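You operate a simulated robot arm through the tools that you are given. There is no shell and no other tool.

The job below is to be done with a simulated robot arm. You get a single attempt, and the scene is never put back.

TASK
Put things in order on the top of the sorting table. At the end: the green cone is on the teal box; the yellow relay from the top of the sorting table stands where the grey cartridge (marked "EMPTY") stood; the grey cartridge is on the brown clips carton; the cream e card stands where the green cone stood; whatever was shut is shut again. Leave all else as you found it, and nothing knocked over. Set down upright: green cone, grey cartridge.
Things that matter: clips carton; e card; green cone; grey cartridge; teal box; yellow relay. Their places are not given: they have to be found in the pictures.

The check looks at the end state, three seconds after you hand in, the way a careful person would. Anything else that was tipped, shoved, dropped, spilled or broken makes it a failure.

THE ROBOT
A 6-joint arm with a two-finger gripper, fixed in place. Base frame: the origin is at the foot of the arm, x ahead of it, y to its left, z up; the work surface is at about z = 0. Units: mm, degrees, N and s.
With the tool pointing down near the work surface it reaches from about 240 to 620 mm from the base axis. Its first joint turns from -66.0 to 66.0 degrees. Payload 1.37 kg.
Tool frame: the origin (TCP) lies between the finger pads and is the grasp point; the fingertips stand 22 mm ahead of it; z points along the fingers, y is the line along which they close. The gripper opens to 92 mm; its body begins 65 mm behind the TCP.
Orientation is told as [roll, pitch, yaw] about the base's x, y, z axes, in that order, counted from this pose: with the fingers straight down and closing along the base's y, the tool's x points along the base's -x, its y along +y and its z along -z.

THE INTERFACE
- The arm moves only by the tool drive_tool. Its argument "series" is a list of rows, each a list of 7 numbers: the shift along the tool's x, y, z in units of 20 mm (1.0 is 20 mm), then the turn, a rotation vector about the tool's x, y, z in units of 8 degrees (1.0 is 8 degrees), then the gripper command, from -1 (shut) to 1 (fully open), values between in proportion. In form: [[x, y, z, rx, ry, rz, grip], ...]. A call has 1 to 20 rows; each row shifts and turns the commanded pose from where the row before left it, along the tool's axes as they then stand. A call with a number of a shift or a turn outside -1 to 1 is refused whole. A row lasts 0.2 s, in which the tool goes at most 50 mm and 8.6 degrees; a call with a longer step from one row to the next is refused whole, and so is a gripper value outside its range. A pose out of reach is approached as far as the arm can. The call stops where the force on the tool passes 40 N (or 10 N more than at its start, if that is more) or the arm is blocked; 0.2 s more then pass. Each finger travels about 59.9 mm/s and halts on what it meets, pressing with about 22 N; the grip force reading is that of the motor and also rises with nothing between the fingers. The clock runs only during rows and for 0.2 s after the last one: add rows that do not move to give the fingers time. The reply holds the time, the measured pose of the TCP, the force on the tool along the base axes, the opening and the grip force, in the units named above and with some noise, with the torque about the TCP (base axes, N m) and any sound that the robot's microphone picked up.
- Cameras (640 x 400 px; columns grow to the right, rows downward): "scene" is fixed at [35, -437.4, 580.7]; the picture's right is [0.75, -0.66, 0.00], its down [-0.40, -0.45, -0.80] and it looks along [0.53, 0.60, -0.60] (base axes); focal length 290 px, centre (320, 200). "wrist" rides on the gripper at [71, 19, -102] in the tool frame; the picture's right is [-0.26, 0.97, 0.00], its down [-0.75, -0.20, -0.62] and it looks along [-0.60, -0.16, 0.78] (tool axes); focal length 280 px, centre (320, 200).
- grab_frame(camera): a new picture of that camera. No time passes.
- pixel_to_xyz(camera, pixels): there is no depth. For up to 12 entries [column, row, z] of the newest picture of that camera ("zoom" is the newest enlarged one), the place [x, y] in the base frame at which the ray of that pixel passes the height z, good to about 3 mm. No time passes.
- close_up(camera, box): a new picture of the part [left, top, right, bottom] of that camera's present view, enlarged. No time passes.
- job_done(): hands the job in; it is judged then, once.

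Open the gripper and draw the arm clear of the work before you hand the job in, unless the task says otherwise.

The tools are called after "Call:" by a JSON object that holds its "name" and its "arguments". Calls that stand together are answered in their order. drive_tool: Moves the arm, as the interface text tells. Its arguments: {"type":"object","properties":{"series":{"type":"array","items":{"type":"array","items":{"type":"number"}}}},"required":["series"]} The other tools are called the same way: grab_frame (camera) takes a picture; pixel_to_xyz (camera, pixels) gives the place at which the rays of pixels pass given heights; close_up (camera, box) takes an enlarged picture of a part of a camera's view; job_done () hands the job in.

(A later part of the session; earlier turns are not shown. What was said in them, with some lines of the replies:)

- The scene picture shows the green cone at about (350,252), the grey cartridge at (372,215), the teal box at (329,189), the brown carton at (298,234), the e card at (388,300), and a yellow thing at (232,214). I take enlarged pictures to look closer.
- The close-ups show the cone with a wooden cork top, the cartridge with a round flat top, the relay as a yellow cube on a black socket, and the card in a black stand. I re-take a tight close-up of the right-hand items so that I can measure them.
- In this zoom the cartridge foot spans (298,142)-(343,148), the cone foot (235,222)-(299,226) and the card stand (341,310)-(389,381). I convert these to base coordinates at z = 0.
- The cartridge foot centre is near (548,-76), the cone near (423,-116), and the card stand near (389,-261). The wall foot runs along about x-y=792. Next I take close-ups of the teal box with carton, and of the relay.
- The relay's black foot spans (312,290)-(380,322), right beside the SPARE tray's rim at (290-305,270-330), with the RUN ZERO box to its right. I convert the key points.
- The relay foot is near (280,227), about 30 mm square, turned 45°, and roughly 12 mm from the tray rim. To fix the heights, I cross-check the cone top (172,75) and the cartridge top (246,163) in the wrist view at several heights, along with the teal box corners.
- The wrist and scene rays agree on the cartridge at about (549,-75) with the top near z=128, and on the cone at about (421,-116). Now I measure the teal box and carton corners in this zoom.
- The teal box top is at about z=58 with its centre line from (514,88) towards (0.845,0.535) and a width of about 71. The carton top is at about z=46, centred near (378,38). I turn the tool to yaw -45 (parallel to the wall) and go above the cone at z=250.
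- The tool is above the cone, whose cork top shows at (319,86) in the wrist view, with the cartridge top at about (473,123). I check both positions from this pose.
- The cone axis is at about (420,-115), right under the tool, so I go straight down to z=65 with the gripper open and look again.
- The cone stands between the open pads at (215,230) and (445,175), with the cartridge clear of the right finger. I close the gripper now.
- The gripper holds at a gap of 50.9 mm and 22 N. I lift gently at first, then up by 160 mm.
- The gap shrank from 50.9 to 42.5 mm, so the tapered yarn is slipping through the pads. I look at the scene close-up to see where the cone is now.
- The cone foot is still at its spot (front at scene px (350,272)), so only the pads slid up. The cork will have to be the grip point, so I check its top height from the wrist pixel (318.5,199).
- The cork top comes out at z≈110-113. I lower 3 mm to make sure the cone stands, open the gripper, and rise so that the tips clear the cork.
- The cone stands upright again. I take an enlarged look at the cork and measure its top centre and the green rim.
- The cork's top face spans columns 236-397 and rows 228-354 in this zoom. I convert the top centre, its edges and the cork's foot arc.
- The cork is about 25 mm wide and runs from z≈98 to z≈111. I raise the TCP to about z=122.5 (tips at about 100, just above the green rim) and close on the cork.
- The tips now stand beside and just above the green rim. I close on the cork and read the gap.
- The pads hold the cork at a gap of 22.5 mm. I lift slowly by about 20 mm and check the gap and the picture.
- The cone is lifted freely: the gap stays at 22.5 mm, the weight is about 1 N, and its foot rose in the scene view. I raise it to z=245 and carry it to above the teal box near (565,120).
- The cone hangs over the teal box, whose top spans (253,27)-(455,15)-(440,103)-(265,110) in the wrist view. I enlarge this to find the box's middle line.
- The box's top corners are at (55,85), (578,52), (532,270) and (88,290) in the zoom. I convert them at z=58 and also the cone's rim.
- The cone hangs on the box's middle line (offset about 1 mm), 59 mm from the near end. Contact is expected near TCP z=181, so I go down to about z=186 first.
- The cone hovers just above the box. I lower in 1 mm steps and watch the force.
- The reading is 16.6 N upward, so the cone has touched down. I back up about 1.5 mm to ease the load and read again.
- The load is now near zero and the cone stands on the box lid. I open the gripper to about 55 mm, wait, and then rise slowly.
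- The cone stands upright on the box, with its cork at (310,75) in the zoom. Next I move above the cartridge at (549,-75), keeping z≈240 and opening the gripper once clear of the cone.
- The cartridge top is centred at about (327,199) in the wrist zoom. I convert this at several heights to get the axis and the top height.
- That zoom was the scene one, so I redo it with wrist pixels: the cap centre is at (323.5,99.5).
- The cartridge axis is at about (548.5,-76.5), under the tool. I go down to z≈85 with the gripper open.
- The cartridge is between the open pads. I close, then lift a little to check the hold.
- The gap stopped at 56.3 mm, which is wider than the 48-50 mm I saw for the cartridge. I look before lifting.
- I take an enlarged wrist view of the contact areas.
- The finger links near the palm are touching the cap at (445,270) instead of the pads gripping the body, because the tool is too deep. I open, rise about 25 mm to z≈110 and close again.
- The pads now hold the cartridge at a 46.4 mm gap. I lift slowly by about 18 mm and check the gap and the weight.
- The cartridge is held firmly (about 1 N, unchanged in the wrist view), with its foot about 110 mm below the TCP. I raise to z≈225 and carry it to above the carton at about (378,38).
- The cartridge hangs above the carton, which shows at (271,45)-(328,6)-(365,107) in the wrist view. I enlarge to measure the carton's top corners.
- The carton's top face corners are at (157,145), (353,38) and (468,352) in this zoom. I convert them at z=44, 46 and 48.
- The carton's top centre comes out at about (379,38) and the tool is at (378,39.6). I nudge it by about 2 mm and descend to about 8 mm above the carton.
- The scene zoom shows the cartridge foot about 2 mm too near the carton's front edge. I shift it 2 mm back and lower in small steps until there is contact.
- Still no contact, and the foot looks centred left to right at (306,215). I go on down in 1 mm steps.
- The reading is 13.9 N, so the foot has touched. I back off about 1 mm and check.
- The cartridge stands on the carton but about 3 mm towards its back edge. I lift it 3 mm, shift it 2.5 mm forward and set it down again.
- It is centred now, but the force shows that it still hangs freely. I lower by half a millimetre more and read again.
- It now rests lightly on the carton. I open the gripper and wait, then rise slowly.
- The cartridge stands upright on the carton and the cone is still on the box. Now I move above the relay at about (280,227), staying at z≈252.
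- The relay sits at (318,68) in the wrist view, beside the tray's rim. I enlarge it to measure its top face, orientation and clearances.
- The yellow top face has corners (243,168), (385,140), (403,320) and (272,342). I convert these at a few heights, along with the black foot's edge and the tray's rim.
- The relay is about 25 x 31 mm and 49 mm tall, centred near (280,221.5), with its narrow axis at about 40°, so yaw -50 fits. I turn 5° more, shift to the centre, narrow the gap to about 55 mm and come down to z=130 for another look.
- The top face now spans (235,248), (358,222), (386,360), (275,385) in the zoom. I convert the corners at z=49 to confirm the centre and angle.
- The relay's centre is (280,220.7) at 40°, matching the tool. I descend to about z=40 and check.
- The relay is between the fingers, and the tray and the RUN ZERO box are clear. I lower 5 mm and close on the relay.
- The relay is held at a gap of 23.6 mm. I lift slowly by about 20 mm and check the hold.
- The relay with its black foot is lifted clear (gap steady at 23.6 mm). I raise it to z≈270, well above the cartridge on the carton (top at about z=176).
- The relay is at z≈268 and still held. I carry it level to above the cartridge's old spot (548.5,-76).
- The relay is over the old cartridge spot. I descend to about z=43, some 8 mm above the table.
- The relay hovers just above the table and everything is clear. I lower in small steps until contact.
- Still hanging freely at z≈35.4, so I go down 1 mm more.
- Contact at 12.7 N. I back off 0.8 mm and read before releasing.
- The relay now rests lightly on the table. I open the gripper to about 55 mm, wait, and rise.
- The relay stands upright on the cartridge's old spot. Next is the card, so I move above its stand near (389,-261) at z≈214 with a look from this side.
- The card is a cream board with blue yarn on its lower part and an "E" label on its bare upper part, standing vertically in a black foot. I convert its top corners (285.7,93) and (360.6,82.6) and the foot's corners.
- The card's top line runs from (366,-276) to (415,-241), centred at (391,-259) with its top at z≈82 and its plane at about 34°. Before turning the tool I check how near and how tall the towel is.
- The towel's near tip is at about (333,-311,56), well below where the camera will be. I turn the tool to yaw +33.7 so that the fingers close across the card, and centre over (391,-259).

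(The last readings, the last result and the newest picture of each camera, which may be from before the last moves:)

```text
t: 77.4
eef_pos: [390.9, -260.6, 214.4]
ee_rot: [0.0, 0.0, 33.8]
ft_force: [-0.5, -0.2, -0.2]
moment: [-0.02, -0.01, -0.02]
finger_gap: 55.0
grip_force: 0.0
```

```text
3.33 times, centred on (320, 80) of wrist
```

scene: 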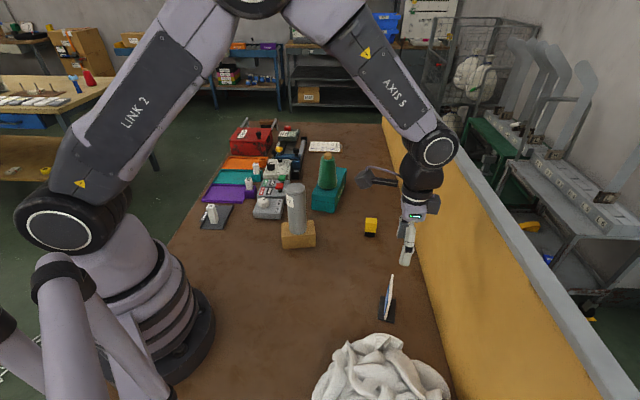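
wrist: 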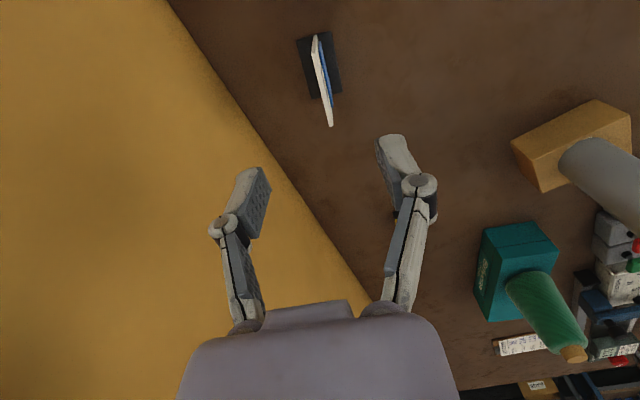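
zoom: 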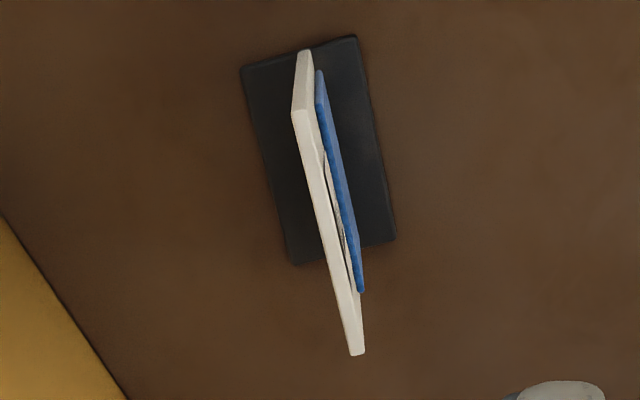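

The card is seen along its plane, with its top edge from (300,112) to (357,352) in the zoom. I convert these at z=82 to check the alignment with the tool's closing line.

Call:
{"name": "pixel_to_xyz", "arguments": {"camera": "zoom", "pixels": [[300, 112, 82], [357, 352, 82], [328, 232, 82], [293, 112, 82], [309, 108, 82], [352, 354, 82], [364, 350, 82], [305, 52, 8], [241, 68, 8], [356, 36, 8], [396, 238, 8], [293, 264, 8]]}}

```text
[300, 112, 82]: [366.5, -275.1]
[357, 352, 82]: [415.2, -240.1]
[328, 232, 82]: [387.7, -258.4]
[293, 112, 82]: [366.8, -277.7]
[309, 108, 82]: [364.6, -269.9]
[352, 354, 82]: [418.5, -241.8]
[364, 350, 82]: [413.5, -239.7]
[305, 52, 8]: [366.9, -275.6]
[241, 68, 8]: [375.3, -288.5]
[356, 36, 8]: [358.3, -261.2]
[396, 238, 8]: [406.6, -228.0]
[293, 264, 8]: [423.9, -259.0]
```

The card's middle is at (391,-258) at about 35°, matching the tool. I go down to z≈79 so that the tips at z≈57 reach only the bare part above the yarn.

Call:
{"name": "drive_tool", "arguments": {"series": [[0, 0, 0.96, 0, 0, 0, 0.2], [0, 0, 0.96, 0, 0, 0, 0.2], [0, 0, 0.96, 0, 0, 0, 0.2], [0, 0, 0.96, 0, 0, 0, 0.2], [0, 0, 0.96, 0, 0, 0, 0.2], [0, 0, 0.96, 0, 0, 0, 0.2], [0, 0, 0.96, 0, 0, 0, 0.2], [0, 0, 0, 0, 0, 0, 0.2]]}}

Call:
{"name": "grab_frame", "arguments": {"camera": "wrist"}}

Call:
{"name": "close_up", "arguments": {"camera": "scene", "box": [340, 240, 440, 350]}}

```text
t: 79.2
eef_pos: [392.0, -259.1, 77.9]
ee_rot: [0.0, 0.0, 33.7]
ft_force: [0.5, 0.1, 0.4]
moment: [0.01, -0.03, 0.01]
finger_gap: 55.2
grip_force: 0.1
```

```text
taken
```

wrist: 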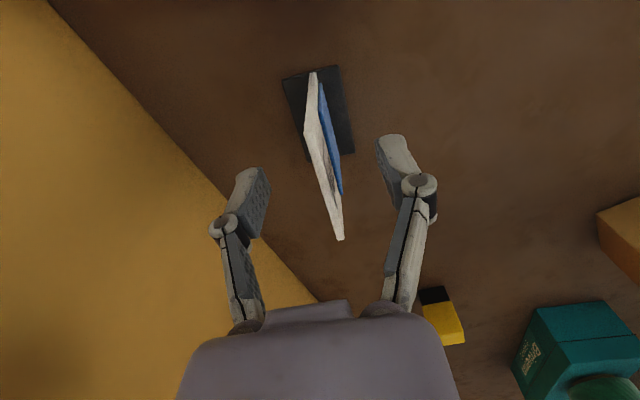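

```text
3.64 times, centred on (390, 295) of scene
```

zoom: 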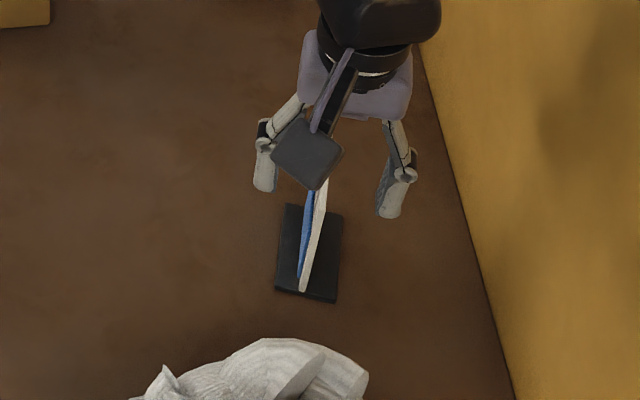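

The fingers stand on both sides of the card with the wall well clear. I close in stages.

Call:
{"name": "drive_tool", "arguments": {"series": [[0, 0, 0, 0, 0, 0, -0.2], [0, 0, 0, 0, 0, 0, -0.5], [0, 0, 0, 0, 0, 0, -0.65], [0, 0, 0, 0, 0, 0, -0.75], [0, 0, 0, 0, 0, 0, -0.75]]}}

Call:
{"name": "close_up", "arguments": {"camera": "wrist", "box": [220, 60, 420, 260]}}

```text
t: 80.4
eef_pos: [391.0, -258.6, 78.7]
ee_rot: [0.0, 0.0, 33.7]
ft_force: [-0.6, 0.2, 0.2]
moment: [0.01, -0.02, 0.0]
finger_gap: 11.3
grip_force: 0.0
```

```text
2.00 times, centred on (320, 160) of wrist
```

zoom: 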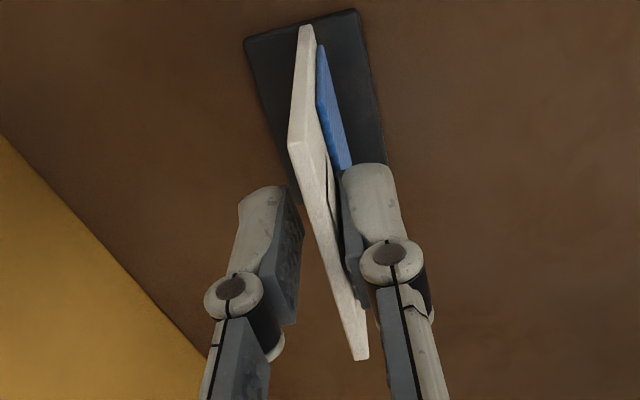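

The card sits about 1.5 mm nearer the right pad. I shift the tool slightly that way (+y) and close fully.

Call:
{"name": "drive_tool", "arguments": {"series": [[0, 0.075, 0, 0, 0, 0, -0.75], [0, 0, 0, 0, 0, 0, -0.8], [0, 0, 0, 0, 0, 0, -0.85], [0, 0, 0, 0, 0, 0, -0.9], [0, 0, 0, 0, 0, 0, -1], [0, 0, 0, 0, 0, 0, -1], [0, 0, 0, 0, 0, 0, -1]]}}

Call:
{"name": "close_up", "arguments": {"camera": "wrist", "box": [220, 60, 420, 260]}}

Call:
{"name": "close_up", "arguments": {"camera": "scene", "box": [340, 240, 440, 350]}}

```text
t: 82.0
eef_pos: [391.7, -258.7, 79.3]
ee_rot: [-0.1, -0.1, 33.6]
ft_force: [-1.2, 0.2, 0.2]
moment: [-0.01, 0.01, 0.02]
finger_gap: 5.9
grip_force: 22.0
```

```text
2.00 times, centred on (320, 160) of wrist
```

zoom: 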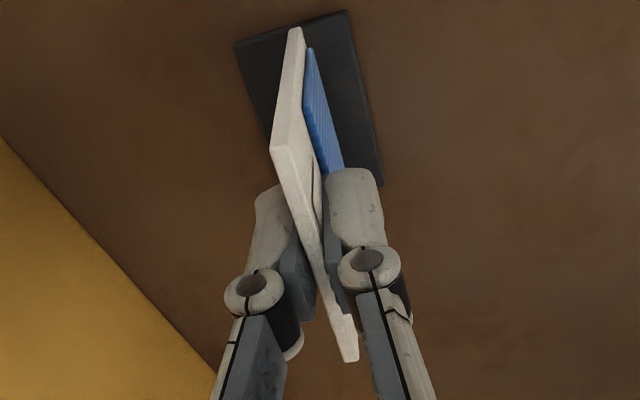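

```text
3.64 times, centred on (390, 295) of scene
```

zoom: 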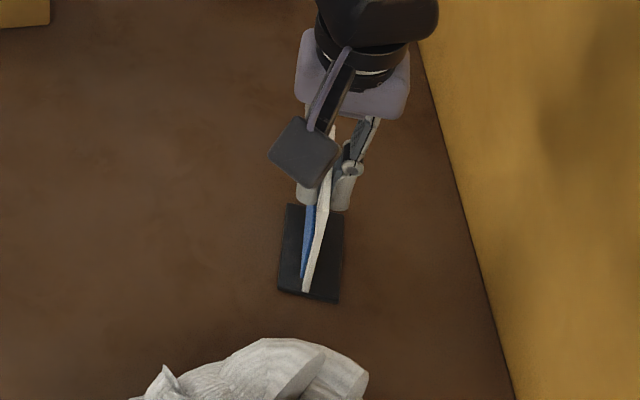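

The card is gripped at a 5.9 mm gap on its bare part. I lift slowly by about 20 mm and check that the foot comes along.

Call:
{"name": "drive_tool", "arguments": {"series": [[0, 0, -0.1, 0, 0, 0, -1], [0, 0, -0.2, 0, 0, 0, -1], [0, 0, -0.3, 0, 0, 0, -1], [0, 0, -0.4, 0, 0, 0, -1], [0, 0, 0, 0, 0, 0, -1], [0, 0, 0, 0, 0, 0, -1]]}}

Call:
{"name": "close_up", "arguments": {"camera": "wrist", "box": [220, 60, 420, 260]}}

Call:
{"name": "close_up", "arguments": {"camera": "scene", "box": [340, 240, 440, 350]}}

```text
t: 83.4
eef_pos: [391.7, -259.2, 99.1]
ee_rot: [0.1, 0.0, 33.7]
ft_force: [-0.7, 0.1, -0.6]
moment: [-0.04, -0.01, 0.0]
finger_gap: 6.3
grip_force: 22.4
```

```text
2.00 times, centred on (320, 160) of wrist
```

zoom: 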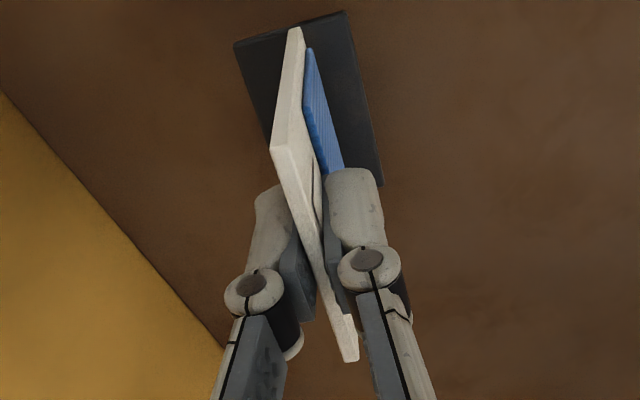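

```text
3.64 times, centred on (390, 295) of scene
```

zoom: 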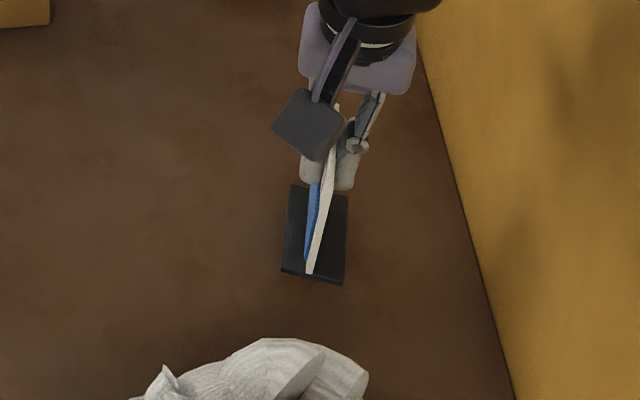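

The card and its foot rise together, unchanged in the grip. I raise to z≈150 and carry it to the cone's old spot, with the TCP at (422.5,-114.5) so that the foot comes to about (421,-116).

Call:
{"name": "drive_tool", "arguments": {"series": [[0, 0, -0.833, 0, 0, 0, -1], [0, 0, -0.833, 0, 0, 0, -1], [0, 0, -0.833, 0, 0, 0, -1], [-0.757, 0.736, 0, 0, 0, 0, -1], [-0.757, 0.736, 0, 0, 0, 0, -1], [-0.757, 0.736, 0, 0, 0, 0, -1], [-0.757, 0.736, 0, 0, 0, 0, -1], [-0.757, 0.736, 0, 0, 0, 0, -1], [-0.757, 0.736, 0, 0, 0, 0, -1], [-0.757, 0.736, 0, 0, 0, 0, -1], [0, 0, 0, 0, 0, 0, -1]]}}

Call:
{"name": "grab_frame", "arguments": {"camera": "wrist"}}

Call:
{"name": "grab_frame", "arguments": {"camera": "scene"}}

```text
t: 85.8
eef_pos: [421.0, -112.7, 148.4]
ee_rot: [0.0, -0.1, 33.8]
ft_force: [-0.3, 0.2, -1.1]
moment: [-0.01, -0.01, 0.05]
finger_gap: 5.9
grip_force: 22.0
```

```text
taken
```

wrist: 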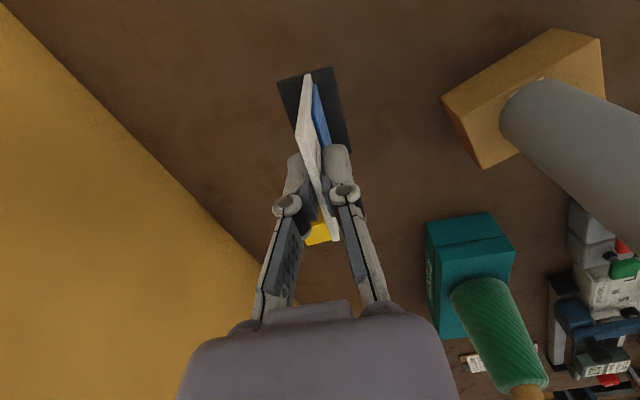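

```text
taken
```

scene: 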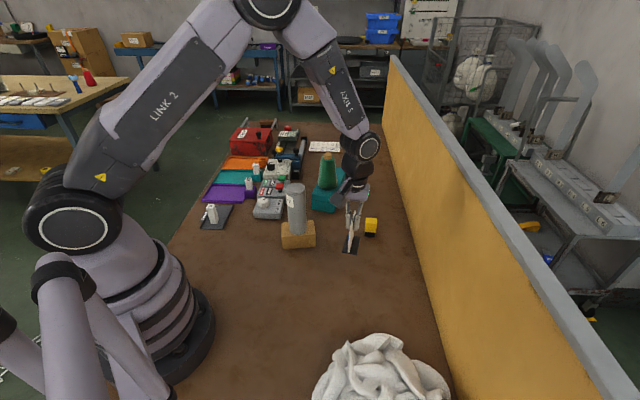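

The card hangs over the cone's old place. I convert the foot's visible corners (278,82), (332,68) and (351,150) at z≈78 to see where its centre will land.

Call:
{"name": "pixel_to_xyz", "arguments": {"camera": "wrist", "pixels": [[278, 82, 78], [332, 68, 78], [351, 150, 78], [278, 82, 78], [332, 68, 78], [351, 150, 78]]}}

```text
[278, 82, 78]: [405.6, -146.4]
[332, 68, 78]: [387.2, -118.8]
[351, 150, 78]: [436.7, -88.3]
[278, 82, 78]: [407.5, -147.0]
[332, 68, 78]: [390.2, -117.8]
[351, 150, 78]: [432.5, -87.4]
```

The foot's centre is at about (420.5,-117), right on the cone's old spot. I descend to about 8 mm above the table.

Call:
{"name": "drive_tool", "arguments": {"series": [[0, 0, 0.775, 0, 0, 0, -1], [0, 0, 0.775, 0, 0, 0, -1], [0, 0, 0.775, 0, 0, 0, -1], [0, 0, 0.5, 0, 0, 0, -1], [0, 0, 0.275, 0, 0, 0, -1], [0, 0, 0, 0, 0, 0, -1]]}}

Call:
{"name": "close_up", "arguments": {"camera": "scene", "box": [300, 180, 400, 290]}}

```text
t: 87.2
eef_pos: [422.8, -112.3, 87.6]
ee_rot: [-0.1, 0.0, 33.7]
ft_force: [1.2, -0.5, -0.2]
moment: [0.0, -0.02, -0.02]
finger_gap: 6.3
grip_force: 22.2
```

```text
3.64 times, centred on (350, 235) of scene
```

zoom: 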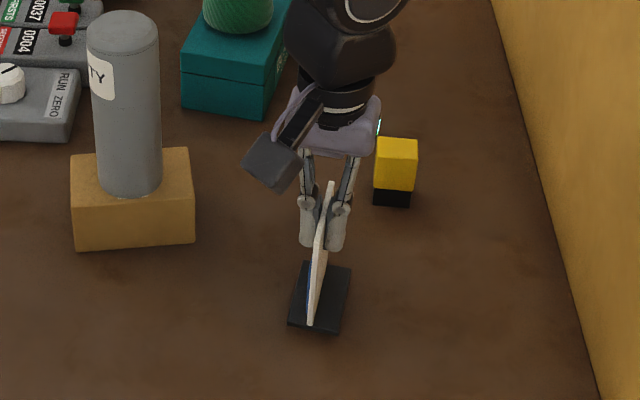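

The foot is just above the table and all is clear. I lower in small steps until contact.

Call:
{"name": "drive_tool", "arguments": {"series": [[0, 0, 0.15, 0, 0, 0, -1], [0, 0, 0.1, 0, 0, 0, -1], [0, 0, 0.05, 0, 0, 0, -1], [0, 0, 0.05, 0, 0, 0, -1], [0, 0, 0, 0, 0, 0, -1]]}}

```text
t: 88.4
eef_pos: [421.9, -114.3, 80.3]
ee_rot: [-0.1, 0.0, 33.6]
ft_force: [0.5, -0.1, -0.4]
moment: [0.0, 0.07, 0.0]
finger_gap: 6.1
grip_force: 22.1
```

Call:
{"name": "drive_tool", "arguments": {"series": [[0, 0, 0.05, 0, 0, 0, -1], [0, 0, 0, 0, 0, 0, -1], [0, 0, 0, 0, 0, 0, -1]]}}

```text
t: 89.2
eef_pos: [421.6, -113.6, 79.6]
ee_rot: [0.0, 0.1, 33.7]
ft_force: [-1.5, 0.2, 0.5]
moment: [-0.01, -0.02, -0.04]
finger_gap: 6.1
grip_force: 21.9
```

The force has just begun to rise at z≈79.6. I lower half a millimetre more and read again.

Call:
{"name": "drive_tool", "arguments": {"series": [[0, 0, 0.03, 0, 0, 0, -1], [0, 0, 0, 0, 0, 0, -1], [0, 0, 0, 0, 0, 0, -1]]}}

Call:
{"name": "close_up", "arguments": {"camera": "scene", "box": [320, 220, 390, 290]}}

```text
t: 90.0
eef_pos: [421.4, -113.9, 78.8]
ee_rot: [0.0, -0.1, 33.7]
ft_force: [-2.1, -0.1, 4.9]
moment: [-0.03, 0.08, 0.0]
finger_gap: 6.0
grip_force: 22.1
```

```text
5.71 times, centred on (355, 255) of scene
```

zoom: 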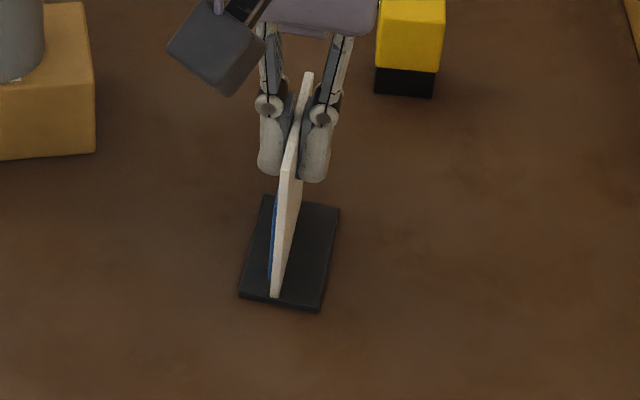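

The foot is on the table (4.9 N). I ease up 0.3 mm, open the gripper gradually, and then rise.

Call:
{"name": "drive_tool", "arguments": {"series": [[0, 0, -0.015, 0, 0, 0, -1], [0, 0, 0, 0, 0, 0, -1], [0, 0, 0, 0, 0, 0, -0.8], [0, 0, 0, 0, 0, 0, -0.6], [0, 0, 0, 0, 0, 0, -0.3], [0, 0, 0, 0, 0, 0, 0.1], [0, 0, 0, 0, 0, 0, 0.1], [0, 0, 0, 0, 0, 0, 0.1]]}}

Call:
{"name": "close_up", "arguments": {"camera": "scene", "box": [320, 220, 390, 290]}}

Call:
{"name": "grab_frame", "arguments": {"camera": "wrist"}}

```text
t: 91.8
eef_pos: [420.7, -114.1, 79.3]
ee_rot: [0.0, 0.0, 33.7]
ft_force: [-0.5, -0.4, 1.3]
moment: [0.01, -0.02, 0.04]
finger_gap: 50.5
grip_force: 0.1
```

```text
5.71 times, centred on (355, 255) of scene
```

zoom: 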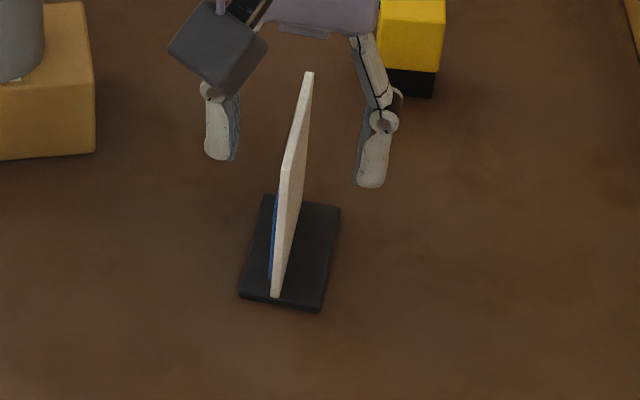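

```text
taken
```

wrist: 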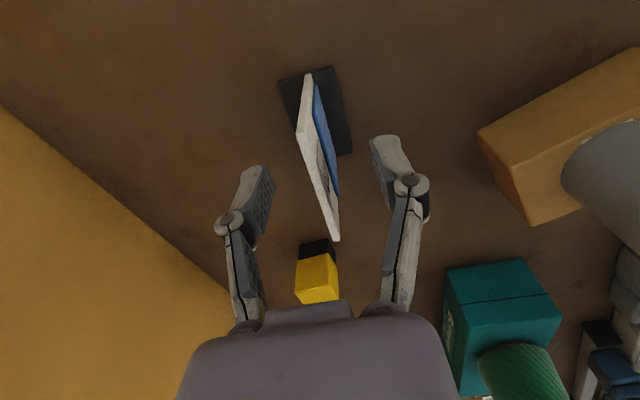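

The card stands free between the fingers. I rise straight up well clear of everything.

Call:
{"name": "drive_tool", "arguments": {"series": [[0, 0, -0.3, 0, 0, 0, 0.1], [0, 0, -0.6, 0, 0, 0, 0.1], [0, 0, -1, 0, 0, 0, 0.1], [0, 0, -1, 0, 0, 0, 0.1], [0, 0, -1, 0, 0, 0, 0.1], [0, 0, -1, 0, 0, 0, 0.1], [0, 0, -1, 0, 0, 0, 0.1], [0, 0, -1, 0, 0, 0, 0.1], [0, 0, -1, 0, 0, 0, 0.1], [0, 0, -1, 0, 0, 0, 0.1], [0, 0, -1, 0, 0, 0, 0.5], [0, 0, -1, 0, 0, 0, 1], [0, 0, -1, 0, 0, 0, 1], [0, 0, 0, 0, 0, 0, 1]]}}

Call:
{"name": "grab_frame", "arguments": {"camera": "scene"}}

Call:
{"name": "grab_frame", "arguments": {"camera": "wrist"}}

Call:
{"name": "close_up", "arguments": {"camera": "scene", "box": [260, 140, 440, 340]}}

Call:
{"name": "close_up", "arguments": {"camera": "scene", "box": [190, 110, 350, 250]}}

```text
t: 94.8
eef_pos: [420.0, -112.3, 317.1]
ee_rot: [-0.1, 0.0, 33.7]
ft_force: [-0.3, 0.0, 0.7]
moment: [-0.01, 0.0, -0.02]
finger_gap: 92.0
grip_force: 0.0
```

```text
taken
```

scene: 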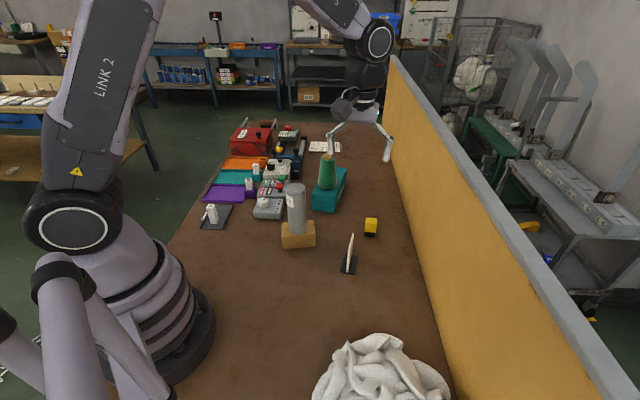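

```text
taken
```

wrist: 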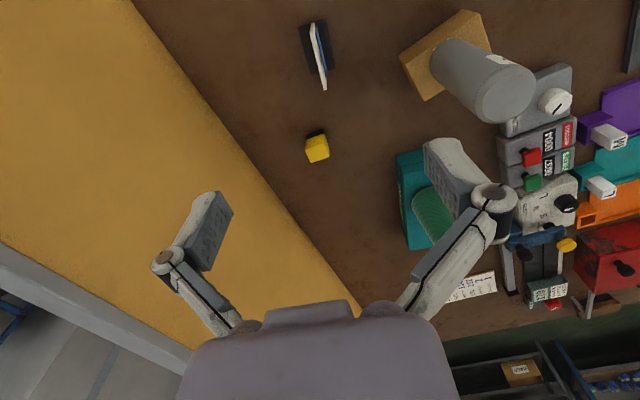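

```text
2.00 times, centred on (350, 240) of scene
```

zoom: 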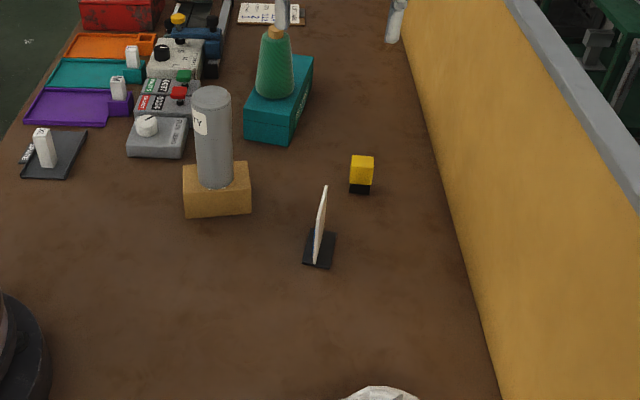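

```text
2.86 times, centred on (270, 180) of scene
```

zoom: 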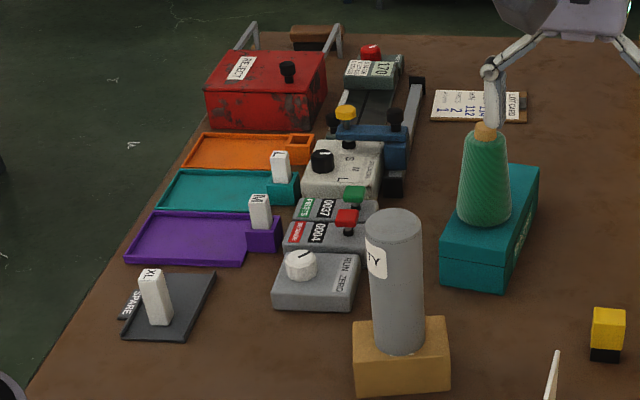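

All items look in place. I verify the final positions of the card's foot and the relay's foot with one more enlarged view.

Call:
{"name": "close_up", "arguments": {"camera": "scene", "box": [330, 205, 390, 285]}}

```text
5.00 times, centred on (360, 245) of scene
```

zoom: 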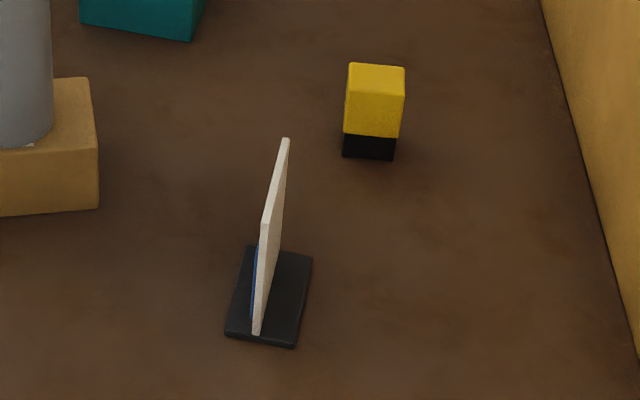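

The card foot's corners are at (248,247), (312,257), (294,348) and (226,336), and the relay's front foot edge runs from (343,157) to (395,160). I convert them to base coordinates.

Call:
{"name": "pixel_to_xyz", "arguments": {"camera": "zoom", "pixels": [[248, 247, 8], [312, 257, 8], [294, 342, 8], [226, 331, 8], [343, 157, 0], [395, 160, 0], [349, 64, 49], [405, 67, 49], [402, 102, 49], [345, 98, 49]]}}

```text
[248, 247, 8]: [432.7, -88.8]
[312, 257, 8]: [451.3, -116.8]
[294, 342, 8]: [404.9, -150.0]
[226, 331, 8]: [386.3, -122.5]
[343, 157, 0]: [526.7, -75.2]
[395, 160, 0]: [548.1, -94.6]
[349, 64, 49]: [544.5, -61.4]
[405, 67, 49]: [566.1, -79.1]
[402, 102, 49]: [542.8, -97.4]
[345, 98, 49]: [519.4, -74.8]
```

The card's foot is centred at about (419,-119) on the cone's old place and the relay at about (546,-77) on the cartridge's old place. The cone and cartridge stand upright on the teal box and the carton. The gripper is open and well above everything, so I hand in.

Call:
{"name": "job_done", "arguments": {}}

```text
The job is handed in.
```

I moved all four items and handed the job in. The check's result has not come back, but the last pictures show everything upright and in place:

| Item | Where it is now |
|---|---|
| Green cone | Upright on the lid of the teal box, near the box's middle line |
| Grey cartridge | Upright on the brown clips carton, roughly centred |
| Yellow relay | On the grey cartridge's old spot, within about 3 mm |
| Cream e card | Standing in its foot on the green cone's old spot, about 4 mm off |

- **Cone slip:** my first grip, on the green sides, slid up. The cone lifted 2–3 mm at most, settled back upright, and I then carried it by its cork.
- **Shut things:** I opened nothing. The teal box and the red REJECT box are still shut.
- **Everything else:** the clips carton, teal box, trays and controls look unmoved. The gripper is open and about 300 mm above the table.
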